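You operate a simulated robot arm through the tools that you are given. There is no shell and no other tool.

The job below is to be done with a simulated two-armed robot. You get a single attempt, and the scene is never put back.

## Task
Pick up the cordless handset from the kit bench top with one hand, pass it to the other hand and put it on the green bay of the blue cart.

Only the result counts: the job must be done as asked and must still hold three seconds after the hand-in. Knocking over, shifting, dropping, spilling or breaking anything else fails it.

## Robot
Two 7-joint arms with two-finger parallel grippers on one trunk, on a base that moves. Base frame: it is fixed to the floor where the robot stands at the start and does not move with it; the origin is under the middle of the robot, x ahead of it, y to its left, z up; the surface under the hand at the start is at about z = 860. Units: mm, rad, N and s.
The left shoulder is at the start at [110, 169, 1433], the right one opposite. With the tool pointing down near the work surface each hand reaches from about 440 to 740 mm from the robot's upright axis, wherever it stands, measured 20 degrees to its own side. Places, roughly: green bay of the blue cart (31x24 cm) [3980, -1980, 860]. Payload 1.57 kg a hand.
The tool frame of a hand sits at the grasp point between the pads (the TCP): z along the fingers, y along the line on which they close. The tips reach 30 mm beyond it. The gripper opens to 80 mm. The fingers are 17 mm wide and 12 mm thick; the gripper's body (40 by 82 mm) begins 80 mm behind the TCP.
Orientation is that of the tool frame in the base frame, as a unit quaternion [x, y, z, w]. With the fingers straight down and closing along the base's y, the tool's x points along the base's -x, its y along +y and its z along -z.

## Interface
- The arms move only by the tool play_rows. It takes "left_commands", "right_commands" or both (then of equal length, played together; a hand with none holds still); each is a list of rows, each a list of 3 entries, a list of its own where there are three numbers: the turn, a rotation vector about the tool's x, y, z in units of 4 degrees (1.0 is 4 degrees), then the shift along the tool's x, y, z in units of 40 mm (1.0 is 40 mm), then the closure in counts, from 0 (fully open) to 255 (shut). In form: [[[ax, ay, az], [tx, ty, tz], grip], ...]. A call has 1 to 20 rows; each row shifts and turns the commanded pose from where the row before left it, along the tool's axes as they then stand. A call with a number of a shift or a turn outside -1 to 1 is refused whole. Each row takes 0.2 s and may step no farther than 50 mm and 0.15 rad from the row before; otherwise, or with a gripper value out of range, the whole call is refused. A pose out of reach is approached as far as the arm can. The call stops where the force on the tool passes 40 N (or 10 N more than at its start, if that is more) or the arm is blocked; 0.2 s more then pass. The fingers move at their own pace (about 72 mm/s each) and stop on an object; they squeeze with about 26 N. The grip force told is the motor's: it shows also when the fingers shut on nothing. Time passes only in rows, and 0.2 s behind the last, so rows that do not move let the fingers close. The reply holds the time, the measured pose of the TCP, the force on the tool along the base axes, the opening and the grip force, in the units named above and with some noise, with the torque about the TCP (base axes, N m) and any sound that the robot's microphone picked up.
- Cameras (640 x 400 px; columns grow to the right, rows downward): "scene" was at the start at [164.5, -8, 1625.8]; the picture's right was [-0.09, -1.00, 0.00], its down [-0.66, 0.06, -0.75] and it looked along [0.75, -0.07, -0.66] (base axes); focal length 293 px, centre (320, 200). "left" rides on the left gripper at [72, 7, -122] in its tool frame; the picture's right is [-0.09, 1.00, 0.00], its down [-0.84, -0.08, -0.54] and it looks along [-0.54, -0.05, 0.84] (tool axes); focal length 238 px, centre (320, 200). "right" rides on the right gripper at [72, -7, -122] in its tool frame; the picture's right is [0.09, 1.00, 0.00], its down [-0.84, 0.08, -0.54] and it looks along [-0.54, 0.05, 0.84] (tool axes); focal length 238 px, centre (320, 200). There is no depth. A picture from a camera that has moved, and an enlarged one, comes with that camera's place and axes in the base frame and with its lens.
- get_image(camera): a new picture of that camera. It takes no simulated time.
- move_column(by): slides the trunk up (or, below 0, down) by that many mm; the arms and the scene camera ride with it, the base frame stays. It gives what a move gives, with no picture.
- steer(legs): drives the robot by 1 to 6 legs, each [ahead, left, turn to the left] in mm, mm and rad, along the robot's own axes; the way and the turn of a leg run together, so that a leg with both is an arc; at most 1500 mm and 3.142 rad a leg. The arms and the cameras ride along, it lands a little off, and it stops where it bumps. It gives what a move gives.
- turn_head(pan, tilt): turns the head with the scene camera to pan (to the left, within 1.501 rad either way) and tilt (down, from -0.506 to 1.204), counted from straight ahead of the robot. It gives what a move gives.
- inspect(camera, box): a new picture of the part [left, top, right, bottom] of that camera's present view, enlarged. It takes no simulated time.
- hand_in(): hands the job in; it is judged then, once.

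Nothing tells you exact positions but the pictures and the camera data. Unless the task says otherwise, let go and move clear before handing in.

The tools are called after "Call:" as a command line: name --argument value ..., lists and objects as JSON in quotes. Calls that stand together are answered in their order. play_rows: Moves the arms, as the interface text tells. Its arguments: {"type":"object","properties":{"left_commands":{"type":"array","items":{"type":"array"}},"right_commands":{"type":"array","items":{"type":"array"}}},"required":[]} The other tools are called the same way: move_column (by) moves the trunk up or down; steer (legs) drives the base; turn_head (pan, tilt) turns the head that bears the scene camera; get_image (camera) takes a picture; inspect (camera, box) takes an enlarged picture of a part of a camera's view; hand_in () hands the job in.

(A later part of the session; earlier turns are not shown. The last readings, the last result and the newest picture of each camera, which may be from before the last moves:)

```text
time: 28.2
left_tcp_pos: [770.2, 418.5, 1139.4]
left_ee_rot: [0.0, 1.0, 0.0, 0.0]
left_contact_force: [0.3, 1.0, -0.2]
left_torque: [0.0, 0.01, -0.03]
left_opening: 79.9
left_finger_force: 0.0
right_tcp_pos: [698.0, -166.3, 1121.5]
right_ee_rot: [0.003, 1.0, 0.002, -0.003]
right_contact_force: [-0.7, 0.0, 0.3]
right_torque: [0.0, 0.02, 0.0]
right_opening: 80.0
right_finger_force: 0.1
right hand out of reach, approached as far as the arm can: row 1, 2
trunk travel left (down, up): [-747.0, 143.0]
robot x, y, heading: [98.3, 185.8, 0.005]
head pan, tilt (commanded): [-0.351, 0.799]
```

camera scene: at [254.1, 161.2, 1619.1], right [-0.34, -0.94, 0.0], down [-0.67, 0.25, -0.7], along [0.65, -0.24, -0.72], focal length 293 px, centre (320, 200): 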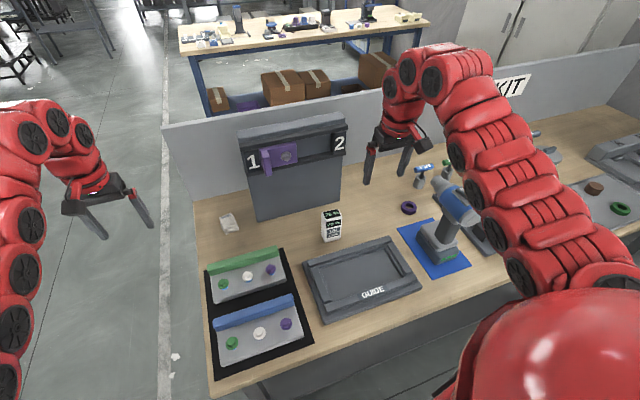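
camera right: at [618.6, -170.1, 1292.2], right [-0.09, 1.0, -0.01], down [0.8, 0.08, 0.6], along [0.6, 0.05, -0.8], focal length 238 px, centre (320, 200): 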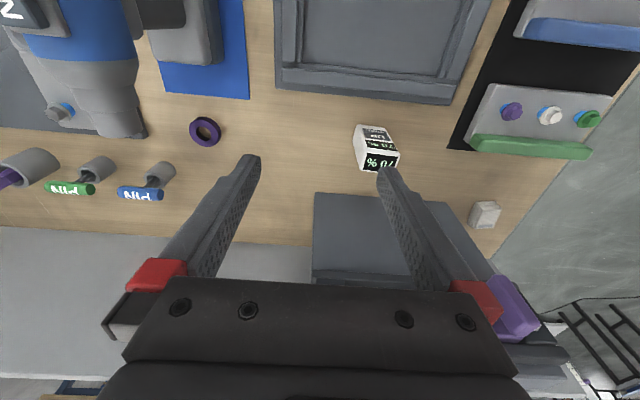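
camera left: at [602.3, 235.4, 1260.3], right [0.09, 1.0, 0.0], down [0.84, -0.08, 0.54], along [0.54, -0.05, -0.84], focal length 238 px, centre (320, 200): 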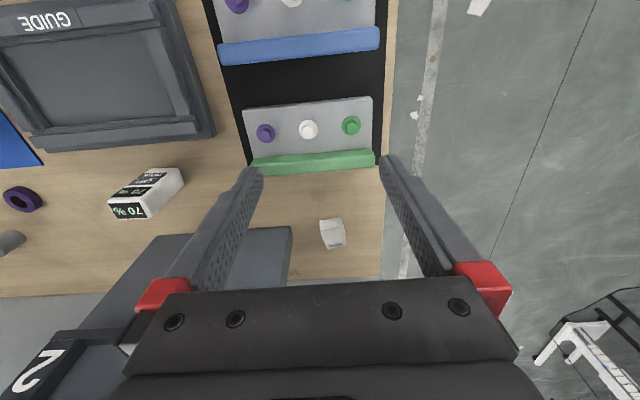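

The right arm is stuck against a joint limit here. I'll try backing it toward me and outward to find freer motion.

Call:
play_rows --right_commands '[[[0, 0, 0], [0.5, 0, 0], 0], [[0, 0, 0], [0.5, 0, 0], 0]]'

Call:
play_rows --right_commands '[[[0, 0, 0], [0, 0.4, 0], 0], [[0, 0, 0], [0, 0.4, 0], 0]]'

Call:
get_image --camera "scene"

```text
time: 28.8
left_tcp_pos: [770.9, 418.3, 1140.1]
left_ee_rot: [-0.001, 1.0, 0.0, 0.0]
left_contact_force: [-0.4, -0.2, -1.1]
left_torque: [0.02, -0.01, 0.02]
left_opening: 79.9
left_finger_force: 0.2
right_tcp_pos: [698.8, -166.9, 1120.0]
right_ee_rot: [0.004, 1.0, 0.002, -0.001]
right_contact_force: [0.6, 0.7, -0.1]
right_torque: [0.02, 0.02, 0.03]
right_opening: 80.1
right_finger_force: 0.0
right hand out of reach, approached as far as the arm can: row 1, 2
trunk travel left (down, up): [-747.0, 143.0]
robot x, y, heading: [96.3, 188.9, 0.003]
head pan, tilt (commanded): [-0.351, 0.799]
```

```text
time: 29.4
left_tcp_pos: [770.7, 418.6, 1139.2]
left_ee_rot: [-0.001, 1.0, 0.001, 0.0]
left_contact_force: [0.1, 1.0, -0.1]
left_torque: [0.02, -0.02, -0.01]
left_opening: 79.9
left_finger_force: 0.0
right_tcp_pos: [698.3, -167.1, 1120.7]
right_ee_rot: [0.003, 1.0, 0.002, -0.002]
right_contact_force: [0.8, 0.1, -0.2]
right_torque: [-0.02, -0.01, -0.02]
right_opening: 80.2
right_finger_force: 0.0
right hand out of reach, approached as far as the arm can: row 1, 2
trunk travel left (down, up): [-747.0, 143.0]
robot x, y, heading: [98.4, 190.9, 0.004]
head pan, tilt (commanded): [-0.351, 0.799]
```

```text
taken
camera scene: at [254.0, 161.2, 1619.1], right [-0.34, -0.94, 0.0], down [-0.67, 0.25, -0.7], along [0.66, -0.24, -0.72], focal length 293 px, centre (320, 200)
```

scene: 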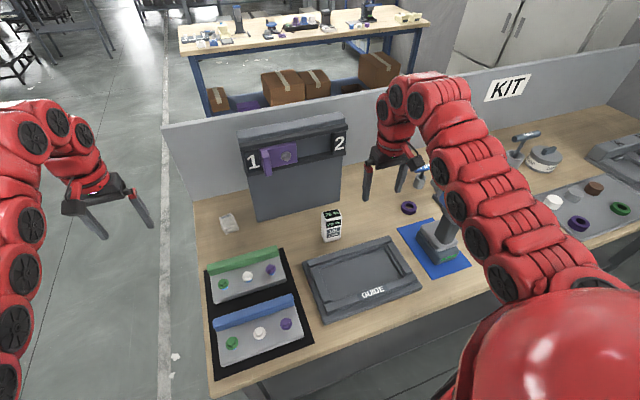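

I'll probe which directions remain free: up, then right, then forward, then a yaw.

Call:
play_rows --right_commands '[[[0, 0, 0], [0, 0, -0.8], 0], [[0, 0, 0], [0, 0, -0.5], 0]]'

Call:
play_rows --right_commands '[[[0, 0, 1], [0, 0, 0], 0], [[0, 0, 1], [0, 0, 0], 0]]'

Call:
play_rows --right_commands '[[[0, 0, 0], [0, 0.4, 0], 0], [[0, 0, 0], [0, 0.4, 0], 0]]'

```text
time: 30.0
left_tcp_pos: [771.8, 418.3, 1138.9]
left_ee_rot: [-0.001, 1.0, 0.0, 0.0]
left_contact_force: [0.8, -0.4, 0.7]
left_torque: [0.03, 0.0, -0.02]
left_opening: 80.1
left_finger_force: 0.0
right_tcp_pos: [697.9, -165.5, 1172.2]
right_ee_rot: [0.0, 1.0, 0.001, 0.001]
right_contact_force: [-0.1, 0.2, -0.2]
right_torque: [0.01, 0.01, 0.03]
right_opening: 79.9
right_finger_force: 0.2
trunk travel left (down, up): [-747.0, 143.0]
robot x, y, heading: [98.4, 190.8, 0.004]
head pan, tilt (commanded): [-0.351, 0.799]
```

```text
time: 30.6
left_tcp_pos: [771.8, 420.0, 1138.8]
left_ee_rot: [-0.001, 1.0, 0.0, -0.001]
left_contact_force: [-0.5, -0.2, -0.4]
left_torque: [0.02, 0.03, 0.0]
left_opening: 80.0
left_finger_force: 0.1
right_tcp_pos: [698.0, -166.0, 1172.3]
right_ee_rot: [0.071, 0.997, 0.001, 0.001]
right_contact_force: [0.3, -0.3, -0.5]
right_torque: [0.03, -0.04, 0.02]
right_opening: 80.1
right_finger_force: 0.1
trunk travel left (down, up): [-747.0, 143.0]
robot x, y, heading: [98.6, 185.9, 0.009]
head pan, tilt (commanded): [-0.351, 0.799]
```

```text
time: 31.2
left_tcp_pos: [771.6, 419.0, 1138.7]
left_ee_rot: [0.0, 1.0, 0.0, 0.0]
left_contact_force: [-0.1, 0.0, -0.5]
left_torque: [-0.02, 0.0, -0.01]
left_opening: 79.9
left_finger_force: 0.0
right_tcp_pos: [703.6, -133.7, 1169.7]
right_ee_rot: [0.07, 0.998, 0.001, 0.0]
right_contact_force: [0.7, 0.0, -0.1]
right_torque: [-0.02, -0.03, 0.0]
right_opening: 79.9
right_finger_force: 0.0
trunk travel left (down, up): [-747.0, 143.0]
robot x, y, heading: [101.7, 190.7, 0.006]
head pan, tilt (commanded): [-0.351, 0.799]
```

Yawing the hand clockwise freed it, so the wrist prefers to point radially away from me. I'll place the robot square to the handset and turn it left 20 degrees, so the right hand meets the handset radially.

Call:
steer --legs '[[0, -258, 0], [0, 0, 0.35]]'

Call:
turn_head --pan -0.35 --tilt 0.8

Call:
get_image --camera "scene"

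Call:
get_image --camera "right"

```text
time: 34.1
left_tcp_pos: [649.5, 382.7, 1139.0]
left_ee_rot: [-0.176, 0.984, 0.0, 0.0]
left_contact_force: [0.4, -0.2, -0.8]
left_torque: [0.0, 0.0, 0.02]
left_opening: 79.9
left_finger_force: 0.1
right_tcp_pos: [778.1, -159.1, 1169.4]
right_ee_rot: [-0.107, 0.994, 0.001, 0.001]
right_contact_force: [-0.1, -0.2, 0.8]
right_torque: [0.03, 0.01, 0.01]
right_opening: 80.1
right_finger_force: 0.2
trunk travel left (down, up): [-747.0, 143.0]
robot x, y, heading: [101.1, -66.2, 0.356]
head pan, tilt (commanded): [-0.351, 0.799]
```

```text
time: 34.7
left_tcp_pos: [649.9, 382.5, 1138.5]
left_ee_rot: [-0.177, 0.984, 0.0, 0.0]
left_contact_force: [0.8, 0.7, 0.6]
left_torque: [0.01, 0.01, 0.01]
left_opening: 80.1
left_finger_force: 0.1
right_tcp_pos: [778.7, -159.7, 1170.5]
right_ee_rot: [-0.107, 0.994, 0.002, 0.0]
right_contact_force: [-0.5, 0.6, -0.5]
right_torque: [-0.03, 0.0, -0.01]
right_opening: 80.0
right_finger_force: 0.0
trunk travel left (down, up): [-747.0, 143.0]
robot x, y, heading: [101.0, -68.8, 0.353]
head pan, tilt (commanded): [-0.351, 0.799]
```

```text
taken
camera scene: at [254.3, -38.3, 1619.1], right [0.01, -1.0, 0.0], down [-0.72, 0.0, -0.7], along [0.7, 0.0, -0.72], focal length 293 px, centre (320, 200)
```

scene: 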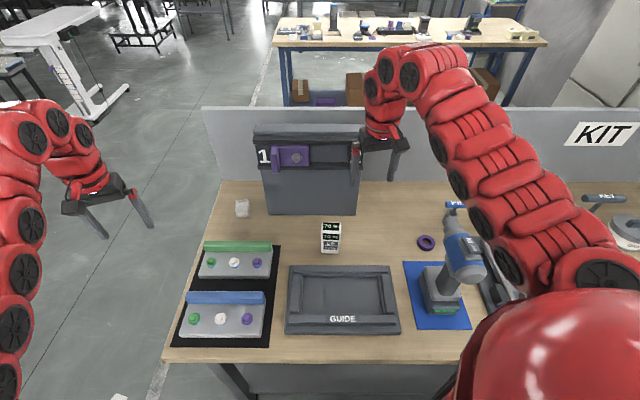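

```text
taken
camera right: at [708.8, -181.0, 1292.5], right [-0.3, 0.95, 0.0], down [0.8, 0.25, 0.54], along [0.52, 0.16, -0.84], focal length 238 px, centre (320, 200)
```

right: 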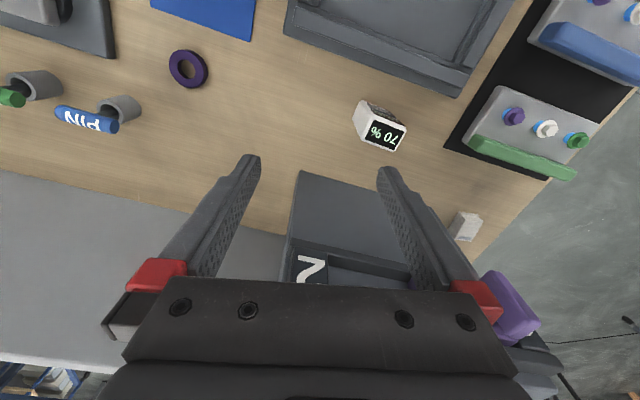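

Now the head looks straight along base x, which makes measuring easy. I'll zoom onto the handset for its exact yaw and place.

Call:
inspect --camera "scene" --box '[305, 210, 361, 262]'

Call:
inspect --camera "right" --box '[340, 85, 420, 165]'

```text
7.69 times, centred on (333, 236) of scene
camera zoom: at [254.3, -38.3, 1619.1], right [0.01, -1.0, 0.0], down [-0.72, 0.0, -0.7], along [0.7, 0.0, -0.72], focal length 2257 px, centre (220, -77)
```

zoom: 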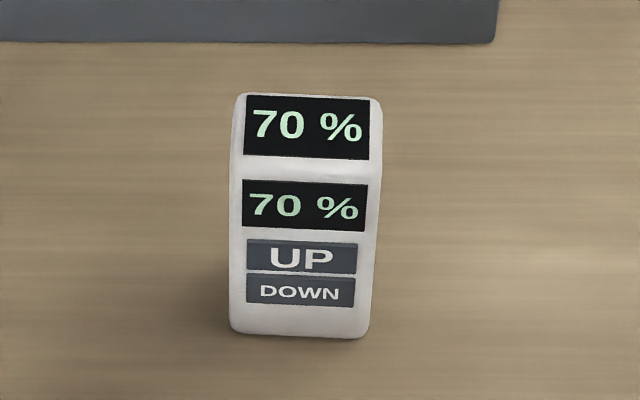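

```text
5.00 times, centred on (380, 125) of right
camera zoom: at [708.8, -181.0, 1292.5], right [-0.3, 0.95, 0.0], down [0.8, 0.25, 0.54], along [0.52, 0.16, -0.84], focal length 1192 px, centre (20, 575)
```

zoom: 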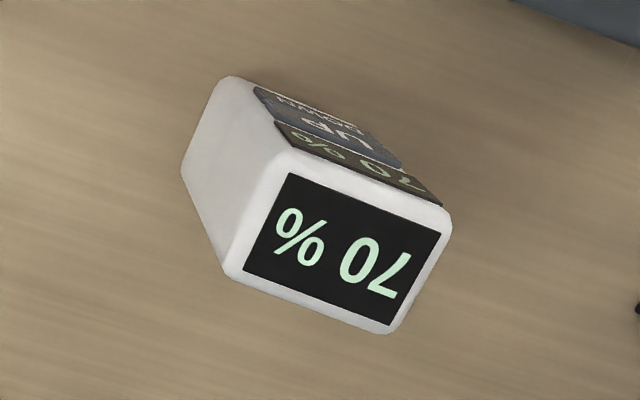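

The handset's front bottom edge is at x≈763, centre y≈-69, turned about 2 degrees clockwise, top at z≈966. I'll yaw the right hand square to it and bring it over to a standoff pose at z≈1170.

Call:
play_rows --right_commands '[[[0, 0, 0.9], [0, 0, 0], 0], [[0, 0, 0.9], [0, 0, 0], 0], [[0, 0, 0.9], [0, 0, 0], 0], [[0, 0, 0.9], [0, 0, 0], 0], [[0, 0, 0], [0.45, 0.57, 0], 0], [[0, 0, 0], [0.45, 0.57, 0], 0], [[0, 0, 0], [0.45, 0.57, 0], 0], [[0, 0, 0], [0.45, 0.57, 0], 0]]'

Call:
play_rows --right_commands '[[[0, -1, 0], [0, 0, 0], 0], [[0, -1, 0], [0, 0, 0], 0]]'

```text
time: 36.5
left_tcp_pos: [649.7, 383.0, 1139.3]
left_ee_rot: [-0.177, 0.984, 0.0, 0.001]
left_contact_force: [-0.2, 0.2, -0.6]
left_torque: [0.01, 0.02, 0.03]
left_opening: 80.0
left_finger_force: 0.1
right_tcp_pos: [767.3, -113.2, 1167.6]
right_ee_rot: [0.018, 1.0, 0.001, 0.0]
right_contact_force: [-0.4, 0.3, 0.6]
right_torque: [-0.01, 0.04, -0.02]
right_opening: 79.9
right_finger_force: 0.0
right hand out of reach, approached as far as the arm can: row 5, 6, 7, 8
trunk travel left (down, up): [-747.0, 143.0]
robot x, y, heading: [99.0, -66.9, 0.36]
head pan, tilt (commanded): [-0.351, 0.799]
```

```text
time: 37.1
left_tcp_pos: [649.1, 382.4, 1137.9]
left_ee_rot: [-0.177, 0.984, 0.0, 0.0]
left_contact_force: [0.0, -0.6, -0.6]
left_torque: [0.0, 0.0, 0.02]
left_opening: 80.0
left_finger_force: 0.1
right_tcp_pos: [767.2, -113.4, 1166.8]
right_ee_rot: [0.019, 1.0, 0.001, 0.0]
right_contact_force: [-0.2, -0.1, 0.2]
right_torque: [-0.03, 0.07, -0.02]
right_opening: 80.0
right_finger_force: 0.0
right hand out of reach, approached as far as the arm can: row 1, 2
trunk travel left (down, up): [-747.0, 143.0]
robot x, y, heading: [100.5, -65.9, 0.356]
head pan, tilt (commanded): [-0.351, 0.799]
```

The right arm stops again near 24 degrees to its side at this height. I'll test whether going lower frees it (staying well above the handset).

Call:
play_rows --right_commands '[[[0, 0, 0], [0, 0, 0.8], 0], [[0, 0, 0], [0, 0, 0.8], 0]]'

Call:
play_rows --right_commands '[[[0, 0, 0], [0, -0.5, 0], 0], [[0, 0, 0], [0, -0.5, 0], 0]]'

Call:
play_rows --right_commands '[[[0, 0, 0], [0, 0, 0.8], 0], [[0, 0, 0], [0, 0, 0.8], 0]]'

```text
time: 37.7
left_tcp_pos: [650.0, 382.8, 1138.9]
left_ee_rot: [-0.177, 0.984, 0.001, 0.0]
left_contact_force: [0.7, 0.0, -0.6]
left_torque: [-0.03, 0.02, 0.03]
left_opening: 79.9
left_finger_force: 0.1
right_tcp_pos: [767.6, -114.8, 1167.1]
right_ee_rot: [0.018, 1.0, 0.002, 0.001]
right_contact_force: [0.1, -0.5, -0.5]
right_torque: [0.0, -0.02, -0.04]
right_opening: 80.0
right_finger_force: 0.1
right hand out of reach, approached as far as the arm can: row 1, 2
trunk travel left (down, up): [-747.0, 143.0]
robot x, y, heading: [99.5, -70.9, 0.356]
head pan, tilt (commanded): [-0.351, 0.799]
```

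```text
time: 38.3
left_tcp_pos: [651.0, 381.3, 1139.4]
left_ee_rot: [-0.178, 0.984, 0.0, 0.0]
left_contact_force: [-0.2, 0.0, 0.0]
left_torque: [0.04, 0.02, 0.01]
left_opening: 80.2
left_finger_force: 0.1
right_tcp_pos: [771.0, -155.0, 1165.8]
right_ee_rot: [0.018, 1.0, 0.003, 0.0]
right_contact_force: [-0.1, 0.6, 0.9]
right_torque: [0.03, -0.01, -0.02]
right_opening: 79.7
right_finger_force: 0.0
right hand out of reach, approached as far as the arm can: row 1, 2
trunk travel left (down, up): [-747.0, 143.0]
robot x, y, heading: [98.9, -71.4, 0.361]
head pan, tilt (commanded): [-0.351, 0.799]
```

```text
time: 38.9
left_tcp_pos: [649.3, 383.0, 1138.8]
left_ee_rot: [-0.177, 0.984, 0.0, 0.0]
left_contact_force: [1.1, 0.5, 0.7]
left_torque: [0.04, 0.0, 0.02]
left_opening: 79.9
left_finger_force: 0.0
right_tcp_pos: [770.4, -153.5, 1166.4]
right_ee_rot: [0.019, 1.0, 0.002, 0.0]
right_contact_force: [0.6, 0.6, 1.6]
right_torque: [0.02, -0.01, 0.01]
right_opening: 80.0
right_finger_force: 0.0
right hand out of reach, approached as far as the arm can: row 1, 2
trunk travel left (down, up): [-747.0, 143.0]
robot x, y, heading: [97.4, -66.8, 0.353]
head pan, tilt (commanded): [-0.351, 0.799]
```

The right arm refuses even downward motion here, so a joint limit is binding. I'll test the left arm, which hangs over free floor, to learn how these arms behave.

Call:
play_rows --left_commands '[[[0, -1, 0], [0, 0, 0], 0], [[0, -1, 0], [0, 0, 0], 0]]'

Call:
play_rows --left_commands '[[[0, 0, 0], [0, 0, 0.8], 0], [[0, 0, 0], [0, 0, 0.8], 0], [[0, 0, 0], [0, 0, 0.8], 0], [[0, 0, 0], [0, 0, 0.8], 0]]'

```text
time: 39.5
left_tcp_pos: [649.6, 382.7, 1139.4]
left_ee_rot: [-0.176, 0.982, 0.012, 0.07]
left_contact_force: [0.7, 0.2, 1.2]
left_torque: [0.02, 0.0, -0.02]
left_opening: 80.2
left_finger_force: 0.1
right_tcp_pos: [771.0, -154.2, 1167.1]
right_ee_rot: [0.019, 1.0, 0.002, -0.001]
right_contact_force: [-0.3, -0.2, -0.1]
right_torque: [0.0, -0.02, 0.02]
right_opening: 79.7
right_finger_force: 0.1
trunk travel left (down, up): [-747.0, 143.0]
robot x, y, heading: [98.2, -67.7, 0.352]
head pan, tilt (commanded): [-0.351, 0.799]
```

```text
time: 40.5
left_tcp_pos: [667.2, 387.8, 1013.1]
left_ee_rot: [-0.177, 0.982, 0.014, 0.069]
left_contact_force: [-0.5, 0.3, -0.5]
left_torque: [-0.01, 0.0, -0.01]
left_opening: 80.3
left_finger_force: 0.0
right_tcp_pos: [770.9, -153.9, 1166.6]
right_ee_rot: [0.019, 1.0, 0.002, -0.001]
right_contact_force: [0.0, 0.6, 0.4]
right_torque: [-0.01, 0.03, 0.03]
right_opening: 80.0
right_finger_force: 0.0
trunk travel left (down, up): [-747.0, 143.0]
robot x, y, heading: [97.5, -66.3, 0.353]
head pan, tilt (commanded): [-0.351, 0.799]
```

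The left arm moves freely, so the right one is simply too close in. I'll back the robot up 100 mm and then reach the right hand out farther.

Call:
steer --legs '[[-94, 34, 0]]'

Call:
play_rows --right_commands '[[[0, 0, 0], [-0.8, 0, 0], 0], [[0, 0, 0], [-0.8, 0, 0], 0], [[0, 0, 0], [-0.8, 0, 0], 0]]'

Call:
play_rows --right_commands '[[[0, 0, 0], [0, 0, 0.8], 0], [[0, 0, 0], [0, 0, 0.8], 0]]'

```text
time: 41.7
left_tcp_pos: [568.2, 387.4, 1013.5]
left_ee_rot: [-0.176, 0.982, 0.012, 0.069]
left_contact_force: [-0.2, 0.2, -0.3]
left_torque: [0.01, 0.02, 0.0]
left_opening: 80.2
left_finger_force: 0.1
right_tcp_pos: [673.1, -153.9, 1167.1]
right_ee_rot: [0.019, 1.0, 0.002, -0.001]
right_contact_force: [-0.7, -1.0, -0.3]
right_torque: [0.01, 0.0, 0.01]
right_opening: 80.0
right_finger_force: 0.0
trunk travel left (down, up): [-747.0, 143.0]
robot x, y, heading: [-0.0, -70.1, 0.361]
head pan, tilt (commanded): [-0.351, 0.799]
```

```text
time: 42.5
left_tcp_pos: [568.5, 387.3, 1012.0]
left_ee_rot: [-0.176, 0.982, 0.012, 0.068]
left_contact_force: [-0.6, 0.6, -1.1]
left_torque: [-0.05, 0.01, -0.05]
left_opening: 80.1
left_finger_force: 0.1
right_tcp_pos: [770.3, -159.6, 1167.3]
right_ee_rot: [0.02, 1.0, -0.002, 0.0]
right_contact_force: [-0.7, -3.3, -0.2]
right_torque: [0.32, 0.04, 0.02]
right_opening: 80.0
right_finger_force: 0.0
trunk travel left (down, up): [-747.0, 143.0]
robot x, y, heading: [-3.4, -70.5, 0.352]
head pan, tilt (commanded): [-0.351, 0.799]
```

```text
time: 43.1
left_tcp_pos: [568.1, 387.7, 1012.5]
left_ee_rot: [-0.178, 0.982, 0.012, 0.068]
left_contact_force: [0.1, -0.2, -0.6]
left_torque: [-0.05, 0.02, 0.0]
left_opening: 80.1
left_finger_force: 0.0
right_tcp_pos: [771.6, -156.0, 1104.4]
right_ee_rot: [0.019, 1.0, 0.002, 0.0]
right_contact_force: [-0.1, -0.5, -0.5]
right_torque: [0.01, 0.04, 0.0]
right_opening: 80.4
right_finger_force: 0.0
trunk travel left (down, up): [-747.0, 143.0]
robot x, y, heading: [-0.3, -66.9, 0.355]
head pan, tilt (commanded): [-0.351, 0.799]
```

Now it moves freely. I'll shift left to the handset's line and test the forward tilt at this distance.

Call:
play_rows --right_commands '[[[0, 0, 0], [0.3, 0.55, 0], 0], [[0, 0, 0], [0.3, 0.55, 0], 0], [[0, 0, 0], [0.3, 0.55, 0], 0], [[0, 0, 0], [0.3, 0.55, 0], 0]]'

Call:
play_rows --right_commands '[[[0, -1, 0], [0, 0, 0], 0], [[0, -1, 0], [0, 0, 0], 0], [[0, -1, 0], [0, 0, 0], 0]]'

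```text
time: 44.1
left_tcp_pos: [568.2, 387.3, 1013.5]
left_ee_rot: [-0.176, 0.982, 0.012, 0.069]
left_contact_force: [-0.6, 0.3, -0.8]
left_torque: [-0.02, -0.01, 0.01]
left_opening: 79.9
left_finger_force: 0.0
right_tcp_pos: [724.7, -68.0, 1103.5]
right_ee_rot: [0.021, 1.0, 0.002, 0.0]
right_contact_force: [0.4, 0.1, 0.4]
right_torque: [0.01, 0.02, 0.01]
right_opening: 80.1
right_finger_force: 0.1
trunk travel left (down, up): [-747.0, 143.0]
robot x, y, heading: [-1.1, -66.8, 0.362]
head pan, tilt (commanded): [-0.351, 0.799]
```

```text
time: 44.9
left_tcp_pos: [567.8, 386.9, 1014.1]
left_ee_rot: [-0.177, 0.982, 0.012, 0.069]
left_contact_force: [-0.7, 0.2, 0.1]
left_torque: [-0.02, -0.01, -0.01]
left_opening: 79.8
left_finger_force: 0.1
right_tcp_pos: [724.6, -68.3, 1103.6]
right_ee_rot: [0.02, 0.994, 0.0, 0.104]
right_contact_force: [0.6, 0.3, 0.2]
right_torque: [0.02, 0.02, 0.01]
right_opening: 80.3
right_finger_force: 0.1
trunk travel left (down, up): [-747.0, 143.0]
robot x, y, heading: [-4.1, -68.2, 0.359]
head pan, tilt (commanded): [-0.351, 0.799]
```

The tilt works here. I'll continue to 40 degrees.

Call:
play_rows --right_commands '[[[0, -1, 0], [0, 0, 0], 0], [[0, -1, 0], [0, 0, 0], 0], [[0, -1, 0], [0, 0, 0], 0], [[0, -1, 0], [0, 0, 0], 0], [[0, -1, 0], [0, 0, 0], 0], [[0, -1, 0], [0, 0, 0], 0], [[0, -1, 0], [0, 0, 0], 0]]'

Call:
get_image --camera "right"

Call:
get_image --camera "scene"

```text
time: 46.5
left_tcp_pos: [567.7, 387.5, 1013.5]
left_ee_rot: [-0.176, 0.982, 0.012, 0.069]
left_contact_force: [0.1, -0.5, 0.2]
left_torque: [0.0, -0.02, -0.02]
left_opening: 80.0
left_finger_force: 0.0
right_tcp_pos: [730.3, -65.1, 1102.0]
right_ee_rot: [0.019, 0.939, -0.005, 0.342]
right_contact_force: [-0.1, -0.3, -0.1]
right_torque: [0.03, 0.01, -0.02]
right_opening: 80.0
right_finger_force: 0.1
right hand out of reach, approached as far as the arm can: row 1
trunk travel left (down, up): [-747.0, 143.0]
robot x, y, heading: [-1.8, -68.5, 0.356]
head pan, tilt (commanded): [-0.351, 0.799]
```

```text
taken
camera right: at [596.7, -66.8, 1149.6], right [-0.03, 1.0, -0.06], down [0.29, 0.06, 0.95], along [0.95, 0.01, -0.3], focal length 238 px, centre (320, 200)
```

right: 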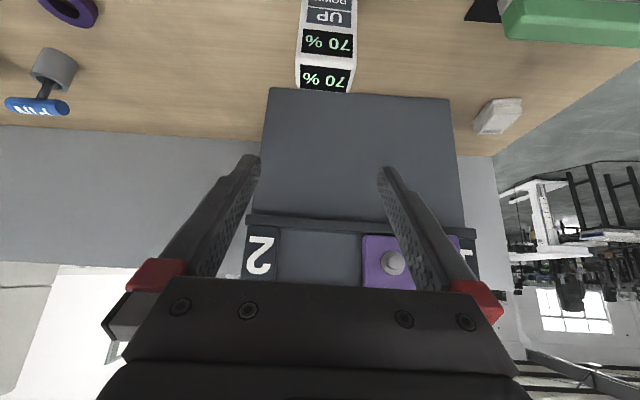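

```text
taken
camera scene: at [155.5, -38.8, 1619.1], right [0.01, -1.0, 0.0], down [-0.72, 0.0, -0.7], along [0.7, 0.0, -0.72], focal length 293 px, centre (320, 200)
```

scene: 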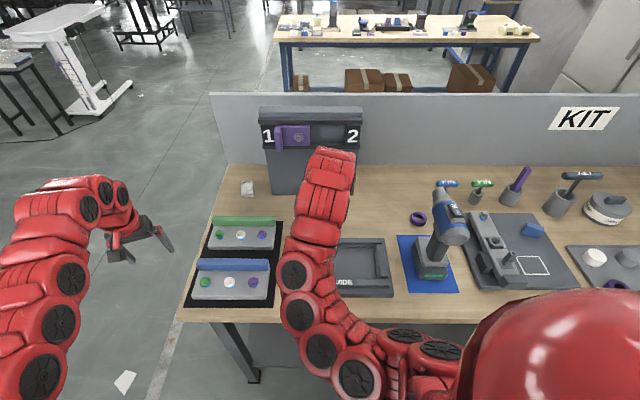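

The arm reconfigured itself with the elbow inward, but the hand now has the 40-degree tilt I wanted. I'll move to the pre-grasp standoff in front of and above the handset.

Call:
play_rows --right_commands '[[[0, 0, 0], [0.62, -0.02, 0.37], 0], [[0, 0, 0], [0.62, -0.02, 0.37], 0], [[0, 0, 0], [0.62, -0.02, 0.37], 0], [[0, 0, 0], [0.62, -0.02, 0.37], 0]]'

Call:
get_image --camera "right"

Call:
get_image --camera "scene"

```text
time: 47.5
left_tcp_pos: [568.6, 385.9, 1014.6]
left_ee_rot: [-0.176, 0.982, 0.013, 0.068]
left_contact_force: [-0.9, 0.9, 0.4]
left_torque: [0.01, 0.01, 0.01]
left_opening: 80.0
left_finger_force: 0.1
right_tcp_pos: [693.8, -67.5, 991.3]
right_ee_rot: [0.018, 0.94, -0.005, 0.342]
right_contact_force: [0.2, -0.9, 0.1]
right_torque: [0.0, -0.05, 0.01]
right_opening: 80.0
right_finger_force: 0.1
trunk travel left (down, up): [-747.0, 143.0]
robot x, y, heading: [-1.6, -62.9, 0.354]
head pan, tilt (commanded): [-0.351, 0.799]
```

```text
taken
camera right: at [559.8, -68.6, 1039.1], right [-0.03, 1.0, -0.05], down [0.3, 0.06, 0.95], along [0.95, 0.02, -0.3], focal length 238 px, centre (320, 200)
```

right: 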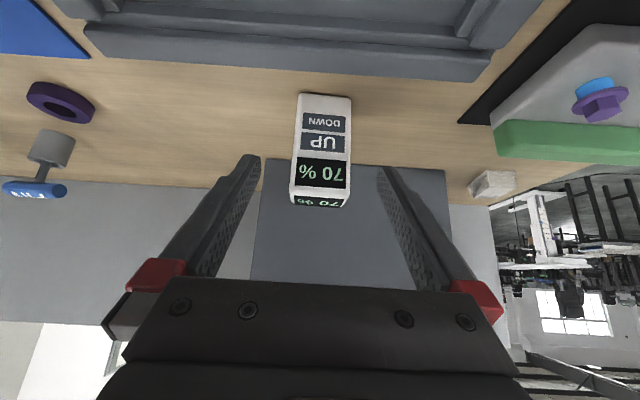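

```text
taken
camera scene: at [155.6, -39.3, 1619.1], right [0.01, -1.0, 0.0], down [-0.72, 0.0, -0.7], along [0.7, 0.0, -0.72], focal length 293 px, centre (320, 200)
```

scene: 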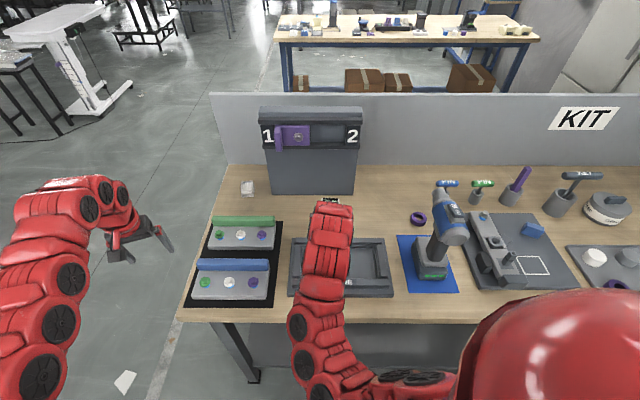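

The handset is centred between the fingers within about 3 mm. I'll advance along the tool axis two thirds of the way and check.

Call:
play_rows --right_commands '[[[0, 0, 0], [0, 0.02, 0.5], 0], [[0, 0, 0], [0, 0.02, 0.5], 0], [[0, 0, 0], [0, 0.02, 0.5], 0], [[0, 0, 0], [0, 0.02, 0.5], 0]]'

Call:
get_image --camera "right"

```text
time: 48.5
left_tcp_pos: [568.3, 387.5, 1013.8]
left_ee_rot: [-0.177, 0.982, 0.012, 0.069]
left_contact_force: [0.4, 0.3, 0.3]
left_torque: [-0.01, 0.01, 0.03]
left_opening: 80.2
left_finger_force: 0.0
right_tcp_pos: [746.9, -64.5, 931.4]
right_ee_rot: [0.019, 0.94, -0.005, 0.341]
right_contact_force: [0.2, 0.7, -0.1]
right_torque: [-0.02, 0.01, 0.03]
right_opening: 79.8
right_finger_force: 0.1
trunk travel left (down, up): [-747.0, 143.0]
robot x, y, heading: [-2.8, -72.7, 0.354]
head pan, tilt (commanded): [-0.351, 0.799]
```

```text
taken
camera right: at [612.2, -66.4, 979.4], right [-0.03, 1.0, -0.05], down [0.3, 0.06, 0.95], along [0.95, 0.01, -0.3], focal length 238 px, centre (320, 200)
```

right: 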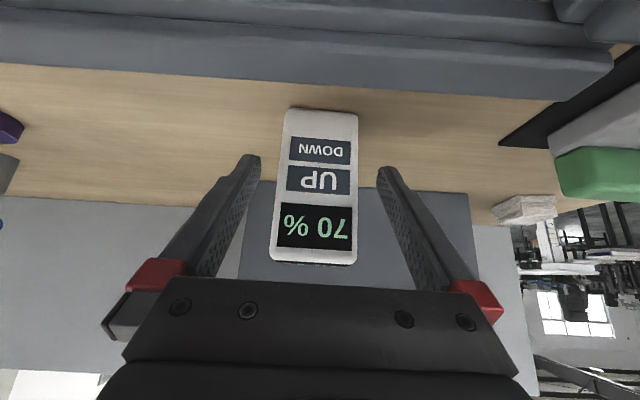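

Well centred. I'll advance the last 46 mm and check before closing.

Call:
play_rows --right_commands '[[[0, 0, 0], [0, -0.02, 0.38], 0], [[0, 0, 0], [0, -0.02, 0.38], 0], [[0, 0, 0], [0, 0, 0.38], 0]]'

Call:
get_image --camera "right"

Call:
get_image --camera "scene"

```text
time: 49.3
left_tcp_pos: [568.4, 386.4, 1013.5]
left_ee_rot: [-0.176, 0.982, 0.011, 0.068]
left_contact_force: [-0.1, 0.7, -0.4]
left_torque: [0.01, 0.0, -0.01]
left_opening: 79.9
left_finger_force: 0.0
right_tcp_pos: [775.2, -68.9, 892.7]
right_ee_rot: [0.018, 0.94, -0.004, 0.341]
right_contact_force: [0.4, 0.3, 0.7]
right_torque: [-0.01, -0.02, -0.02]
right_opening: 80.0
right_finger_force: 0.0
trunk travel left (down, up): [-747.0, 143.0]
robot x, y, heading: [-1.6, -66.8, 0.353]
head pan, tilt (commanded): [-0.351, 0.799]
```

```text
taken
camera right: at [639.8, -69.7, 943.0], right [-0.03, 1.0, -0.06], down [0.3, 0.06, 0.95], along [0.95, 0.01, -0.3], focal length 238 px, centre (320, 200)
```

right: 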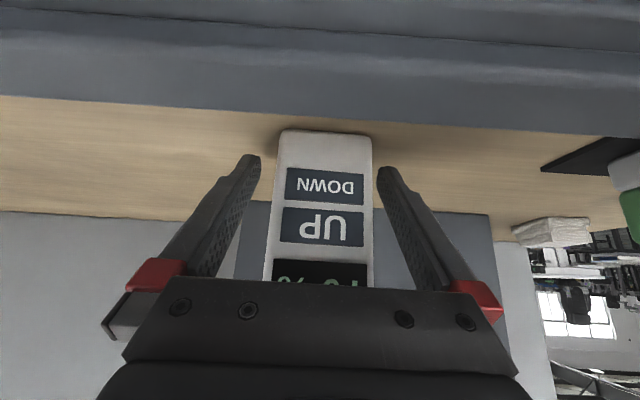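

```text
taken
camera scene: at [156.3, -39.3, 1619.0], right [0.01, -1.0, 0.0], down [-0.72, 0.0, -0.7], along [0.7, 0.0, -0.72], focal length 293 px, centre (320, 200)
```

scene: 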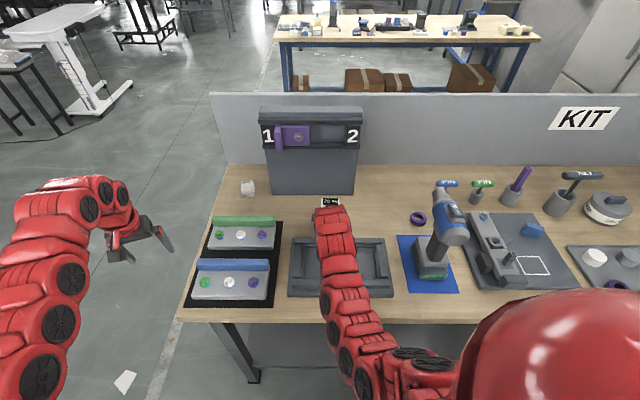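

The fingers straddle the handset's lower sides, centred. I'll close the right gripper.

Call:
play_rows --right_commands '[[[0, 0, 0], [0, 0, 0], 255], [[0, 0, 0], [0, 0, 0], 255], [[0, 0, 0], [0, 0, 0], 255], [[0, 0, 0], [0, 0, 0], 255]]'

Call:
get_image --camera "right"

```text
time: 50.3
left_tcp_pos: [568.7, 386.5, 1014.2]
left_ee_rot: [-0.177, 0.982, 0.012, 0.069]
left_contact_force: [0.1, 0.9, 0.9]
left_torque: [-0.03, 0.02, -0.02]
left_opening: 80.0
left_finger_force: 0.0
right_tcp_pos: [773.8, -69.4, 895.8]
right_ee_rot: [0.019, 0.94, -0.004, 0.341]
right_contact_force: [-0.5, -0.5, 0.3]
right_torque: [-0.05, 0.05, -0.04]
right_opening: 55.7
right_finger_force: 25.9
trunk travel left (down, up): [-747.0, 143.0]
robot x, y, heading: [1.8, -66.8, 0.356]
head pan, tilt (commanded): [-0.351, 0.799]
```

```text
taken
camera right: at [639.4, -69.4, 943.4], right [-0.03, 1.0, -0.06], down [0.3, 0.06, 0.95], along [0.95, 0.01, -0.3], focal length 238 px, centre (320, 200)
```

right: 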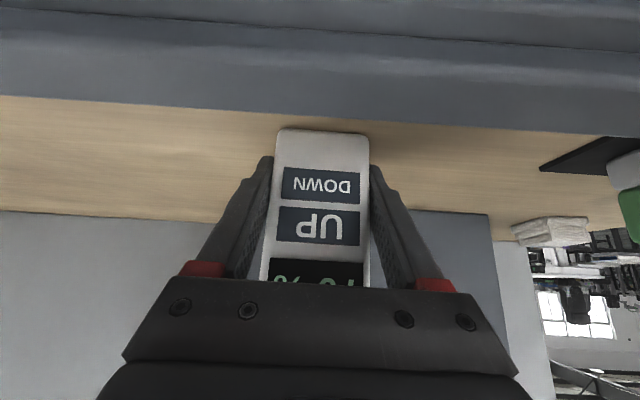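

Gripped at 55.7 mm with 26 N. I'll lift it straight up slowly.

Call:
play_rows --right_commands '[[[0, 0, 0], [-0.16, 0, -0.19], 255], [[0, 0, 0], [-0.32, 0, -0.383], 255], [[0, 0, 0], [-0.48, 0, -0.57], 255], [[0, 0, 0], [-0.48, 0, -0.57], 255], [[0, 0, 0], [-0.48, 0, -0.57], 255], [[0, 0, 0], [-0.32, 0, -0.383], 255]]'

Call:
get_image --camera "right"

Call:
get_image --camera "scene"

```text
time: 51.7
left_tcp_pos: [567.3, 387.2, 1013.7]
left_ee_rot: [-0.177, 0.982, 0.012, 0.069]
left_contact_force: [0.1, -0.5, -0.1]
left_torque: [0.0, 0.0, 0.03]
left_opening: 80.0
left_finger_force: 0.0
right_tcp_pos: [773.8, -69.1, 1035.5]
right_ee_rot: [0.019, 0.939, -0.005, 0.342]
right_contact_force: [0.5, -0.2, -1.2]
right_torque: [0.03, 0.01, 0.03]
right_opening: 55.8
right_finger_force: 26.1
trunk travel left (down, up): [-747.0, 143.0]
robot x, y, heading: [5.1, -65.5, 0.357]
head pan, tilt (commanded): [-0.351, 0.799]
```

```text
taken
camera right: at [639.3, -70.4, 1083.4], right [-0.03, 1.0, -0.06], down [0.3, 0.06, 0.95], along [0.95, 0.01, -0.3], focal length 238 px, centre (320, 200)
```

right: 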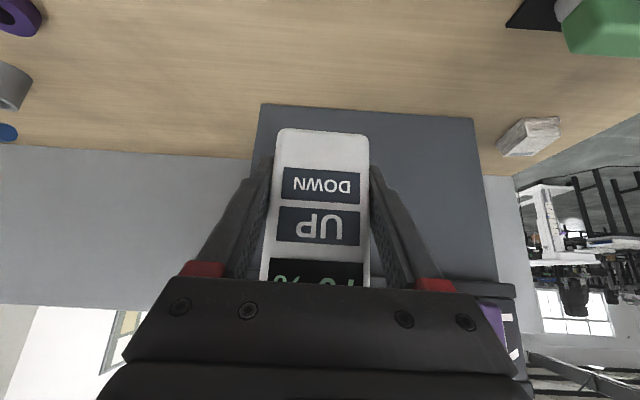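

```text
taken
camera scene: at [156.2, -39.2, 1619.0], right [0.01, -1.0, 0.0], down [-0.72, 0.0, -0.7], along [0.7, 0.0, -0.72], focal length 293 px, centre (320, 200)
```

scene: 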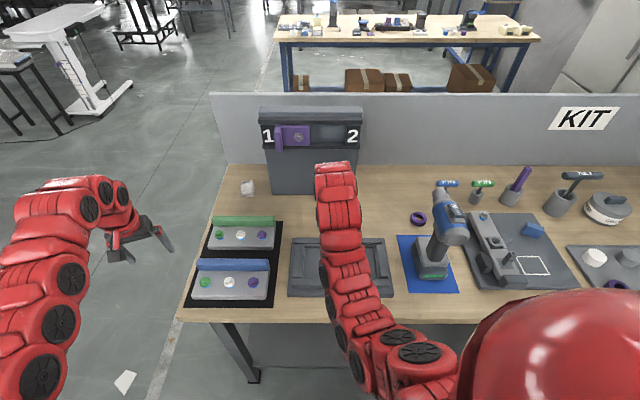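

The handset is up and firm. I'll back away from the bench for the handover in free space.

Call:
steer --legs '[[-420, 157, 0]]'

Call:
turn_head --pan -0.2 --tilt 0.8

Call:
get_image --camera "scene"

Call:
get_image --camera "left"

```text
time: 54.4
left_tcp_pos: [118.7, 387.4, 1014.5]
left_ee_rot: [-0.175, 0.982, 0.011, 0.069]
left_contact_force: [0.5, -0.9, 0.8]
left_torque: [0.0, 0.0, -0.01]
left_opening: 79.9
left_finger_force: 0.0
right_tcp_pos: [322.7, -68.1, 1036.0]
right_ee_rot: [0.02, 0.94, -0.005, 0.342]
right_contact_force: [-0.4, -0.8, -1.7]
right_torque: [0.02, 0.0, 0.04]
right_opening: 55.7
right_finger_force: 26.2
trunk travel left (down, up): [-747.0, 143.0]
robot x, y, heading: [-450.5, -66.1, 0.355]
head pan, tilt (commanded): [-0.351, 0.799]
```

```text
time: 55.1
left_tcp_pos: [118.4, 387.2, 1013.7]
left_ee_rot: [-0.176, 0.982, 0.012, 0.068]
left_contact_force: [0.8, -0.2, -0.1]
left_torque: [-0.01, 0.01, 0.01]
left_opening: 80.1
left_finger_force: 0.1
right_tcp_pos: [323.0, -68.5, 1035.7]
right_ee_rot: [0.019, 0.94, -0.004, 0.341]
right_contact_force: [0.3, 0.4, -1.2]
right_torque: [0.0, 0.02, 0.03]
right_opening: 55.9
right_finger_force: 26.0
trunk travel left (down, up): [-747.0, 143.0]
robot x, y, heading: [-452.0, -66.4, 0.357]
head pan, tilt (commanded): [-0.201, 0.799]
```

```text
taken
camera scene: at [-295.8, -25.6, 1619.1], right [0.15, -0.99, 0.0], down [-0.71, -0.11, -0.7], along [0.69, 0.11, -0.72], focal length 293 px, centre (320, 200)
```

scene: 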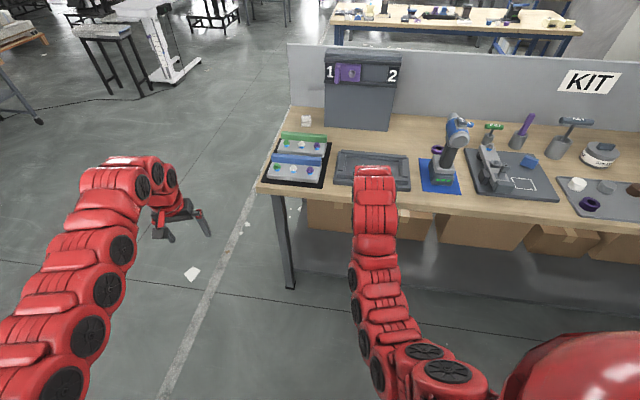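

```text
taken
camera left: at [33.4, 363.6, 1124.3], right [-0.26, 0.97, 0.01], down [0.73, 0.19, 0.65], along [0.63, 0.18, -0.76], focal length 238 px, centre (320, 200)
```

left: 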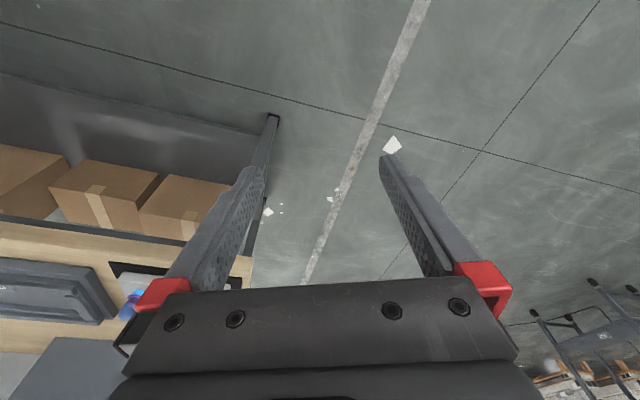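

Both arms are in free space. I'll turn the right hand (with the handset) about the vertical so the handset faces straight along my heading, then bring it to the centre.

Call:
play_rows --right_commands '[[[-0.45, 0, -0.536], [0, 0, 0], 255], [[-0.45, 0, -0.536], [0, 0, 0], 255], [[-0.45, 0, -0.536], [0, 0, 0], 255], [[-0.45, 0, -0.536], [0, 0, 0], 255], [[-0.45, 0, -0.536], [0, 0, 0], 255], [[-0.45, 0, -0.536], [0, 0, 0], 255], [[-0.45, 0, -0.536], [0, 0, 0], 255], [[-0.45, 0, -0.536], [0, 0, 0], 255]]'

Call:
get_image --camera "scene"

```text
time: 56.9
left_tcp_pos: [118.7, 387.6, 1013.5]
left_ee_rot: [-0.175, 0.982, 0.013, 0.069]
left_contact_force: [0.3, 0.0, 0.6]
left_torque: [-0.01, 0.03, -0.01]
left_opening: 80.2
left_finger_force: 0.1
right_tcp_pos: [322.8, -68.0, 1036.1]
right_ee_rot: [-0.164, 0.925, 0.063, 0.337]
right_contact_force: [-0.4, -1.4, -2.6]
right_torque: [0.01, -0.05, -0.03]
right_opening: 56.0
right_finger_force: 26.0
trunk travel left (down, up): [-747.0, 143.0]
robot x, y, heading: [-451.3, -65.9, 0.357]
head pan, tilt (commanded): [-0.201, 0.799]
```

```text
taken
camera scene: at [-295.2, -25.7, 1619.0], right [0.15, -0.99, 0.0], down [-0.71, -0.11, -0.7], along [0.69, 0.11, -0.72], focal length 293 px, centre (320, 200)
```

scene: 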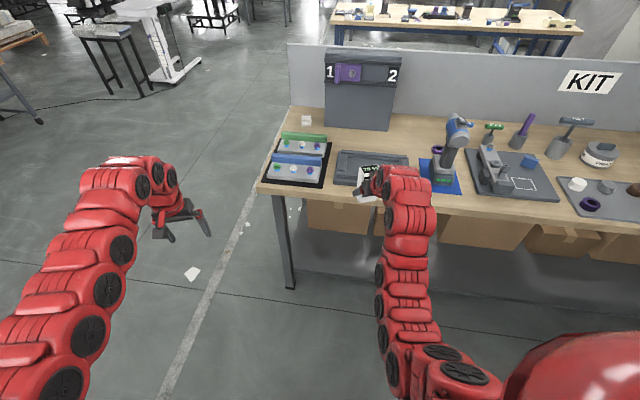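

The handset now faces along my heading. I'll slide it toward the centre in front of me.

Call:
play_rows --right_commands '[[[0, 0, 0], [0.2, 0.6, -0.17], 255], [[0, 0, 0], [0.2, 0.6, -0.17], 255], [[0, 0, 0], [0.2, 0.6, -0.17], 255], [[0, 0, 0], [0.2, 0.6, -0.17], 255]]'

Call:
get_image --camera "scene"

```text
time: 57.9
left_tcp_pos: [118.0, 388.3, 1013.5]
left_ee_rot: [-0.176, 0.982, 0.012, 0.069]
left_contact_force: [-0.5, 0.2, -0.1]
left_torque: [-0.02, 0.0, -0.01]
left_opening: 80.0
left_finger_force: 0.0
right_tcp_pos: [249.4, 6.0, 1037.3]
right_ee_rot: [-0.163, 0.926, 0.062, 0.336]
right_contact_force: [0.6, 0.1, -2.8]
right_torque: [0.02, 0.0, -0.01]
right_opening: 55.7
right_finger_force: 26.0
trunk travel left (down, up): [-747.0, 143.0]
robot x, y, heading: [-455.2, -63.9, 0.358]
head pan, tilt (commanded): [-0.201, 0.799]
```

```text
taken
camera scene: at [-296.2, -24.8, 1619.1], right [0.15, -0.99, 0.0], down [-0.71, -0.11, -0.7], along [0.69, 0.11, -0.72], focal length 293 px, centre (320, 200)
```

scene: 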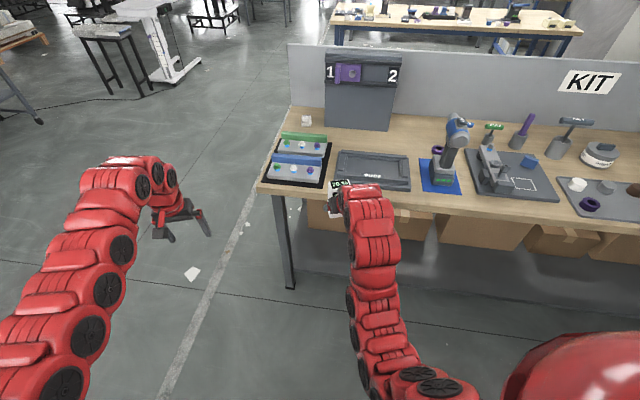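

The handset tracks well. I'll bring it further to the centre and lower, where both hands have the best reach.

Call:
play_rows --right_commands '[[[0, 0, 0], [0.44, 0.49, 0.39], 255], [[0, 0, 0], [0.44, 0.49, 0.39], 255], [[0, 0, 0], [0.44, 0.49, 0.39], 255], [[0, 0, 0], [0.44, 0.49, 0.39], 255], [[0, 0, 0], [0.44, 0.49, 0.39], 255], [[0, 0, 0], [0.44, 0.49, 0.39], 255]]'

Call:
get_image --camera "scene"

```text
time: 59.3
left_tcp_pos: [118.4, 388.4, 1013.9]
left_ee_rot: [-0.176, 0.982, 0.012, 0.068]
left_contact_force: [0.7, 0.3, 0.1]
left_torque: [-0.03, 0.02, -0.01]
left_opening: 79.8
left_finger_force: 0.0
right_tcp_pos: [192.3, 110.7, 896.6]
right_ee_rot: [-0.162, 0.926, 0.061, 0.337]
right_contact_force: [-0.1, 0.4, -2.5]
right_torque: [-0.01, 0.05, 0.0]
right_opening: 55.8
right_finger_force: 25.8
trunk travel left (down, up): [-747.0, 143.0]
robot x, y, heading: [-451.2, -65.9, 0.351]
head pan, tilt (commanded): [-0.201, 0.799]
```

```text
taken
camera scene: at [-295.6, -24.9, 1619.0], right [0.15, -0.99, 0.0], down [-0.71, -0.11, -0.7], along [0.69, 0.11, -0.72], focal length 293 px, centre (320, 200)
```

scene: 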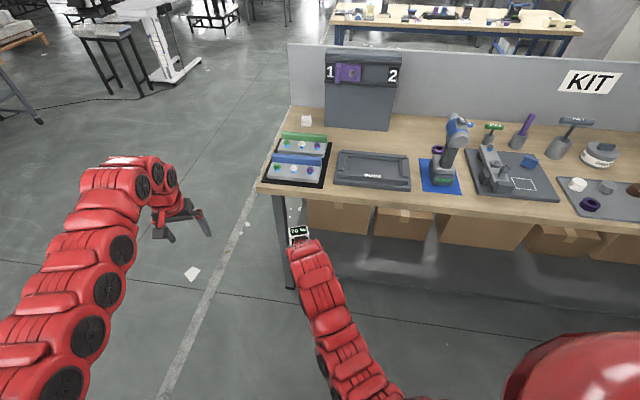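

The handset sits centred in front of me at about (672, -58) in my own frame. To keep the left hand's camera clear of the right wrist, the left hand should lean its top away from me by about 20 degrees; I'll test that tilt with the empty left hand.

Call:
play_rows --left_commands '[[[0, 1, 0], [0, 0, 0], 0], [[0, 1, 0], [0, 0, 0], 0], [[0, 1, 0], [0, 0, 0], 0], [[0, 1, 0], [0, 0, 0], 0], [[0, 1, 0], [0, 0, 0], 0], [[0, 1, 0], [0, 0, 0], 0], [[0, 1, 0], [0, 0, 0], 0]]'

Call:
get_image --camera "scene"

```text
time: 60.9
left_tcp_pos: [92.3, 377.0, 1017.3]
left_ee_rot: [-0.176, 0.976, -0.018, -0.124]
left_contact_force: [0.6, -0.3, 0.7]
left_torque: [0.03, 0.01, 0.0]
left_opening: 80.0
left_finger_force: 0.0
left hand out of reach, approached as far as the arm can: row 4, 5, 6, 7
right_tcp_pos: [193.3, 109.9, 896.8]
right_ee_rot: [-0.163, 0.925, 0.063, 0.337]
right_contact_force: [-0.4, -0.9, -1.8]
right_torque: [-0.02, -0.03, 0.01]
right_opening: 56.0
right_finger_force: 25.4
trunk travel left (down, up): [-747.0, 143.0]
robot x, y, heading: [-450.6, -61.7, 0.356]
head pan, tilt (commanded): [-0.201, 0.799]
```

```text
taken
camera scene: at [-294.6, -26.4, 1619.0], right [0.15, -0.99, 0.0], down [-0.71, -0.11, -0.7], along [0.69, 0.11, -0.72], focal length 293 px, centre (320, 200)
```

scene: 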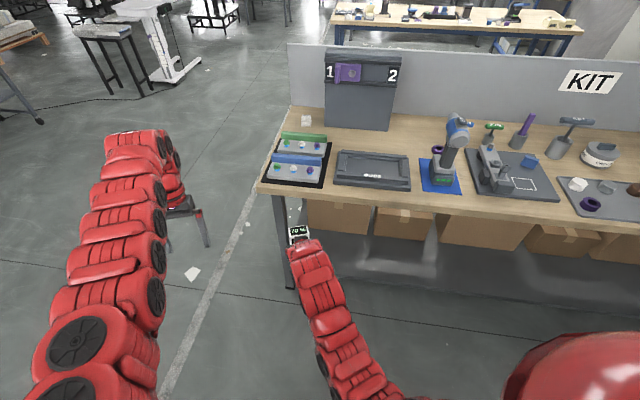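

The left hand reaches a 14-degree backward lean at this distance; closer in should allow more. I'll bring the handset 80 mm nearer to me.

Call:
play_rows --right_commands '[[[0, 0, 0], [0.38, 0, -0.32], 255], [[0, 0, 0], [0.38, 0, -0.32], 255], [[0, 0, 0], [0.38, 0, -0.32], 255], [[0, 0, 0], [0.38, 0, -0.32], 255]]'

Call:
play_rows --left_commands '[[[0, 0, 0], [0.6, 0, 0.1], 0], [[0, 0, 0], [0.6, 0, 0.1], 0], [[0, 0, 0], [0.6, 0, 0.1], 0], [[0, 0.5, 0], [0.6, 0, 0.1], 0]]'

Call:
get_image --camera "scene"

```text
time: 61.9
left_tcp_pos: [91.9, 377.5, 1017.4]
left_ee_rot: [-0.175, 0.977, -0.018, -0.123]
left_contact_force: [-0.3, 1.1, 0.4]
left_torque: [-0.01, 0.02, 0.0]
left_opening: 80.1
left_finger_force: 0.1
right_tcp_pos: [116.5, 84.8, 897.2]
right_ee_rot: [-0.163, 0.925, 0.062, 0.337]
right_contact_force: [0.7, 0.6, -1.2]
right_torque: [0.0, 0.05, -0.03]
right_opening: 55.8
right_finger_force: 26.5
trunk travel left (down, up): [-747.0, 143.0]
robot x, y, heading: [-452.5, -66.6, 0.351]
head pan, tilt (commanded): [-0.201, 0.799]
```

```text
time: 62.9
left_tcp_pos: [3.9, 344.8, 1026.6]
left_ee_rot: [-0.175, 0.974, -0.022, -0.142]
left_contact_force: [-0.1, -0.1, 0.6]
left_torque: [0.03, 0.01, 0.01]
left_opening: 79.9
left_finger_force: 0.0
right_tcp_pos: [116.2, 84.3, 899.0]
right_ee_rot: [-0.163, 0.925, 0.062, 0.338]
right_contact_force: [-0.3, -0.2, -2.3]
right_torque: [0.02, 0.02, 0.02]
right_opening: 55.8
right_finger_force: 26.0
trunk travel left (down, up): [-747.0, 143.0]
robot x, y, heading: [-451.6, -70.0, 0.35]
head pan, tilt (commanded): [-0.201, 0.799]
```

```text
taken
camera scene: at [-295.8, -26.3, 1619.1], right [0.15, -0.99, 0.0], down [-0.71, -0.11, -0.7], along [0.69, 0.11, -0.72], focal length 293 px, centre (320, 200)
```

scene: 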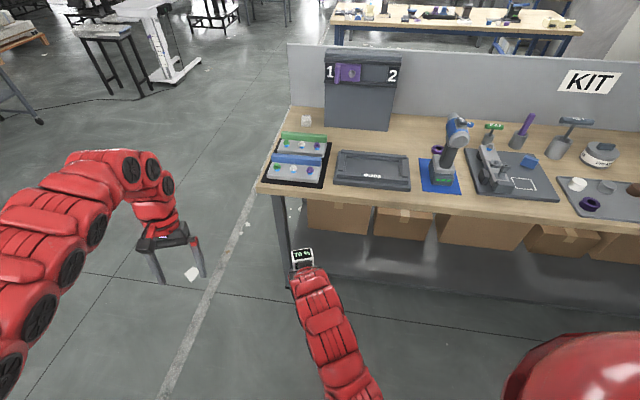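

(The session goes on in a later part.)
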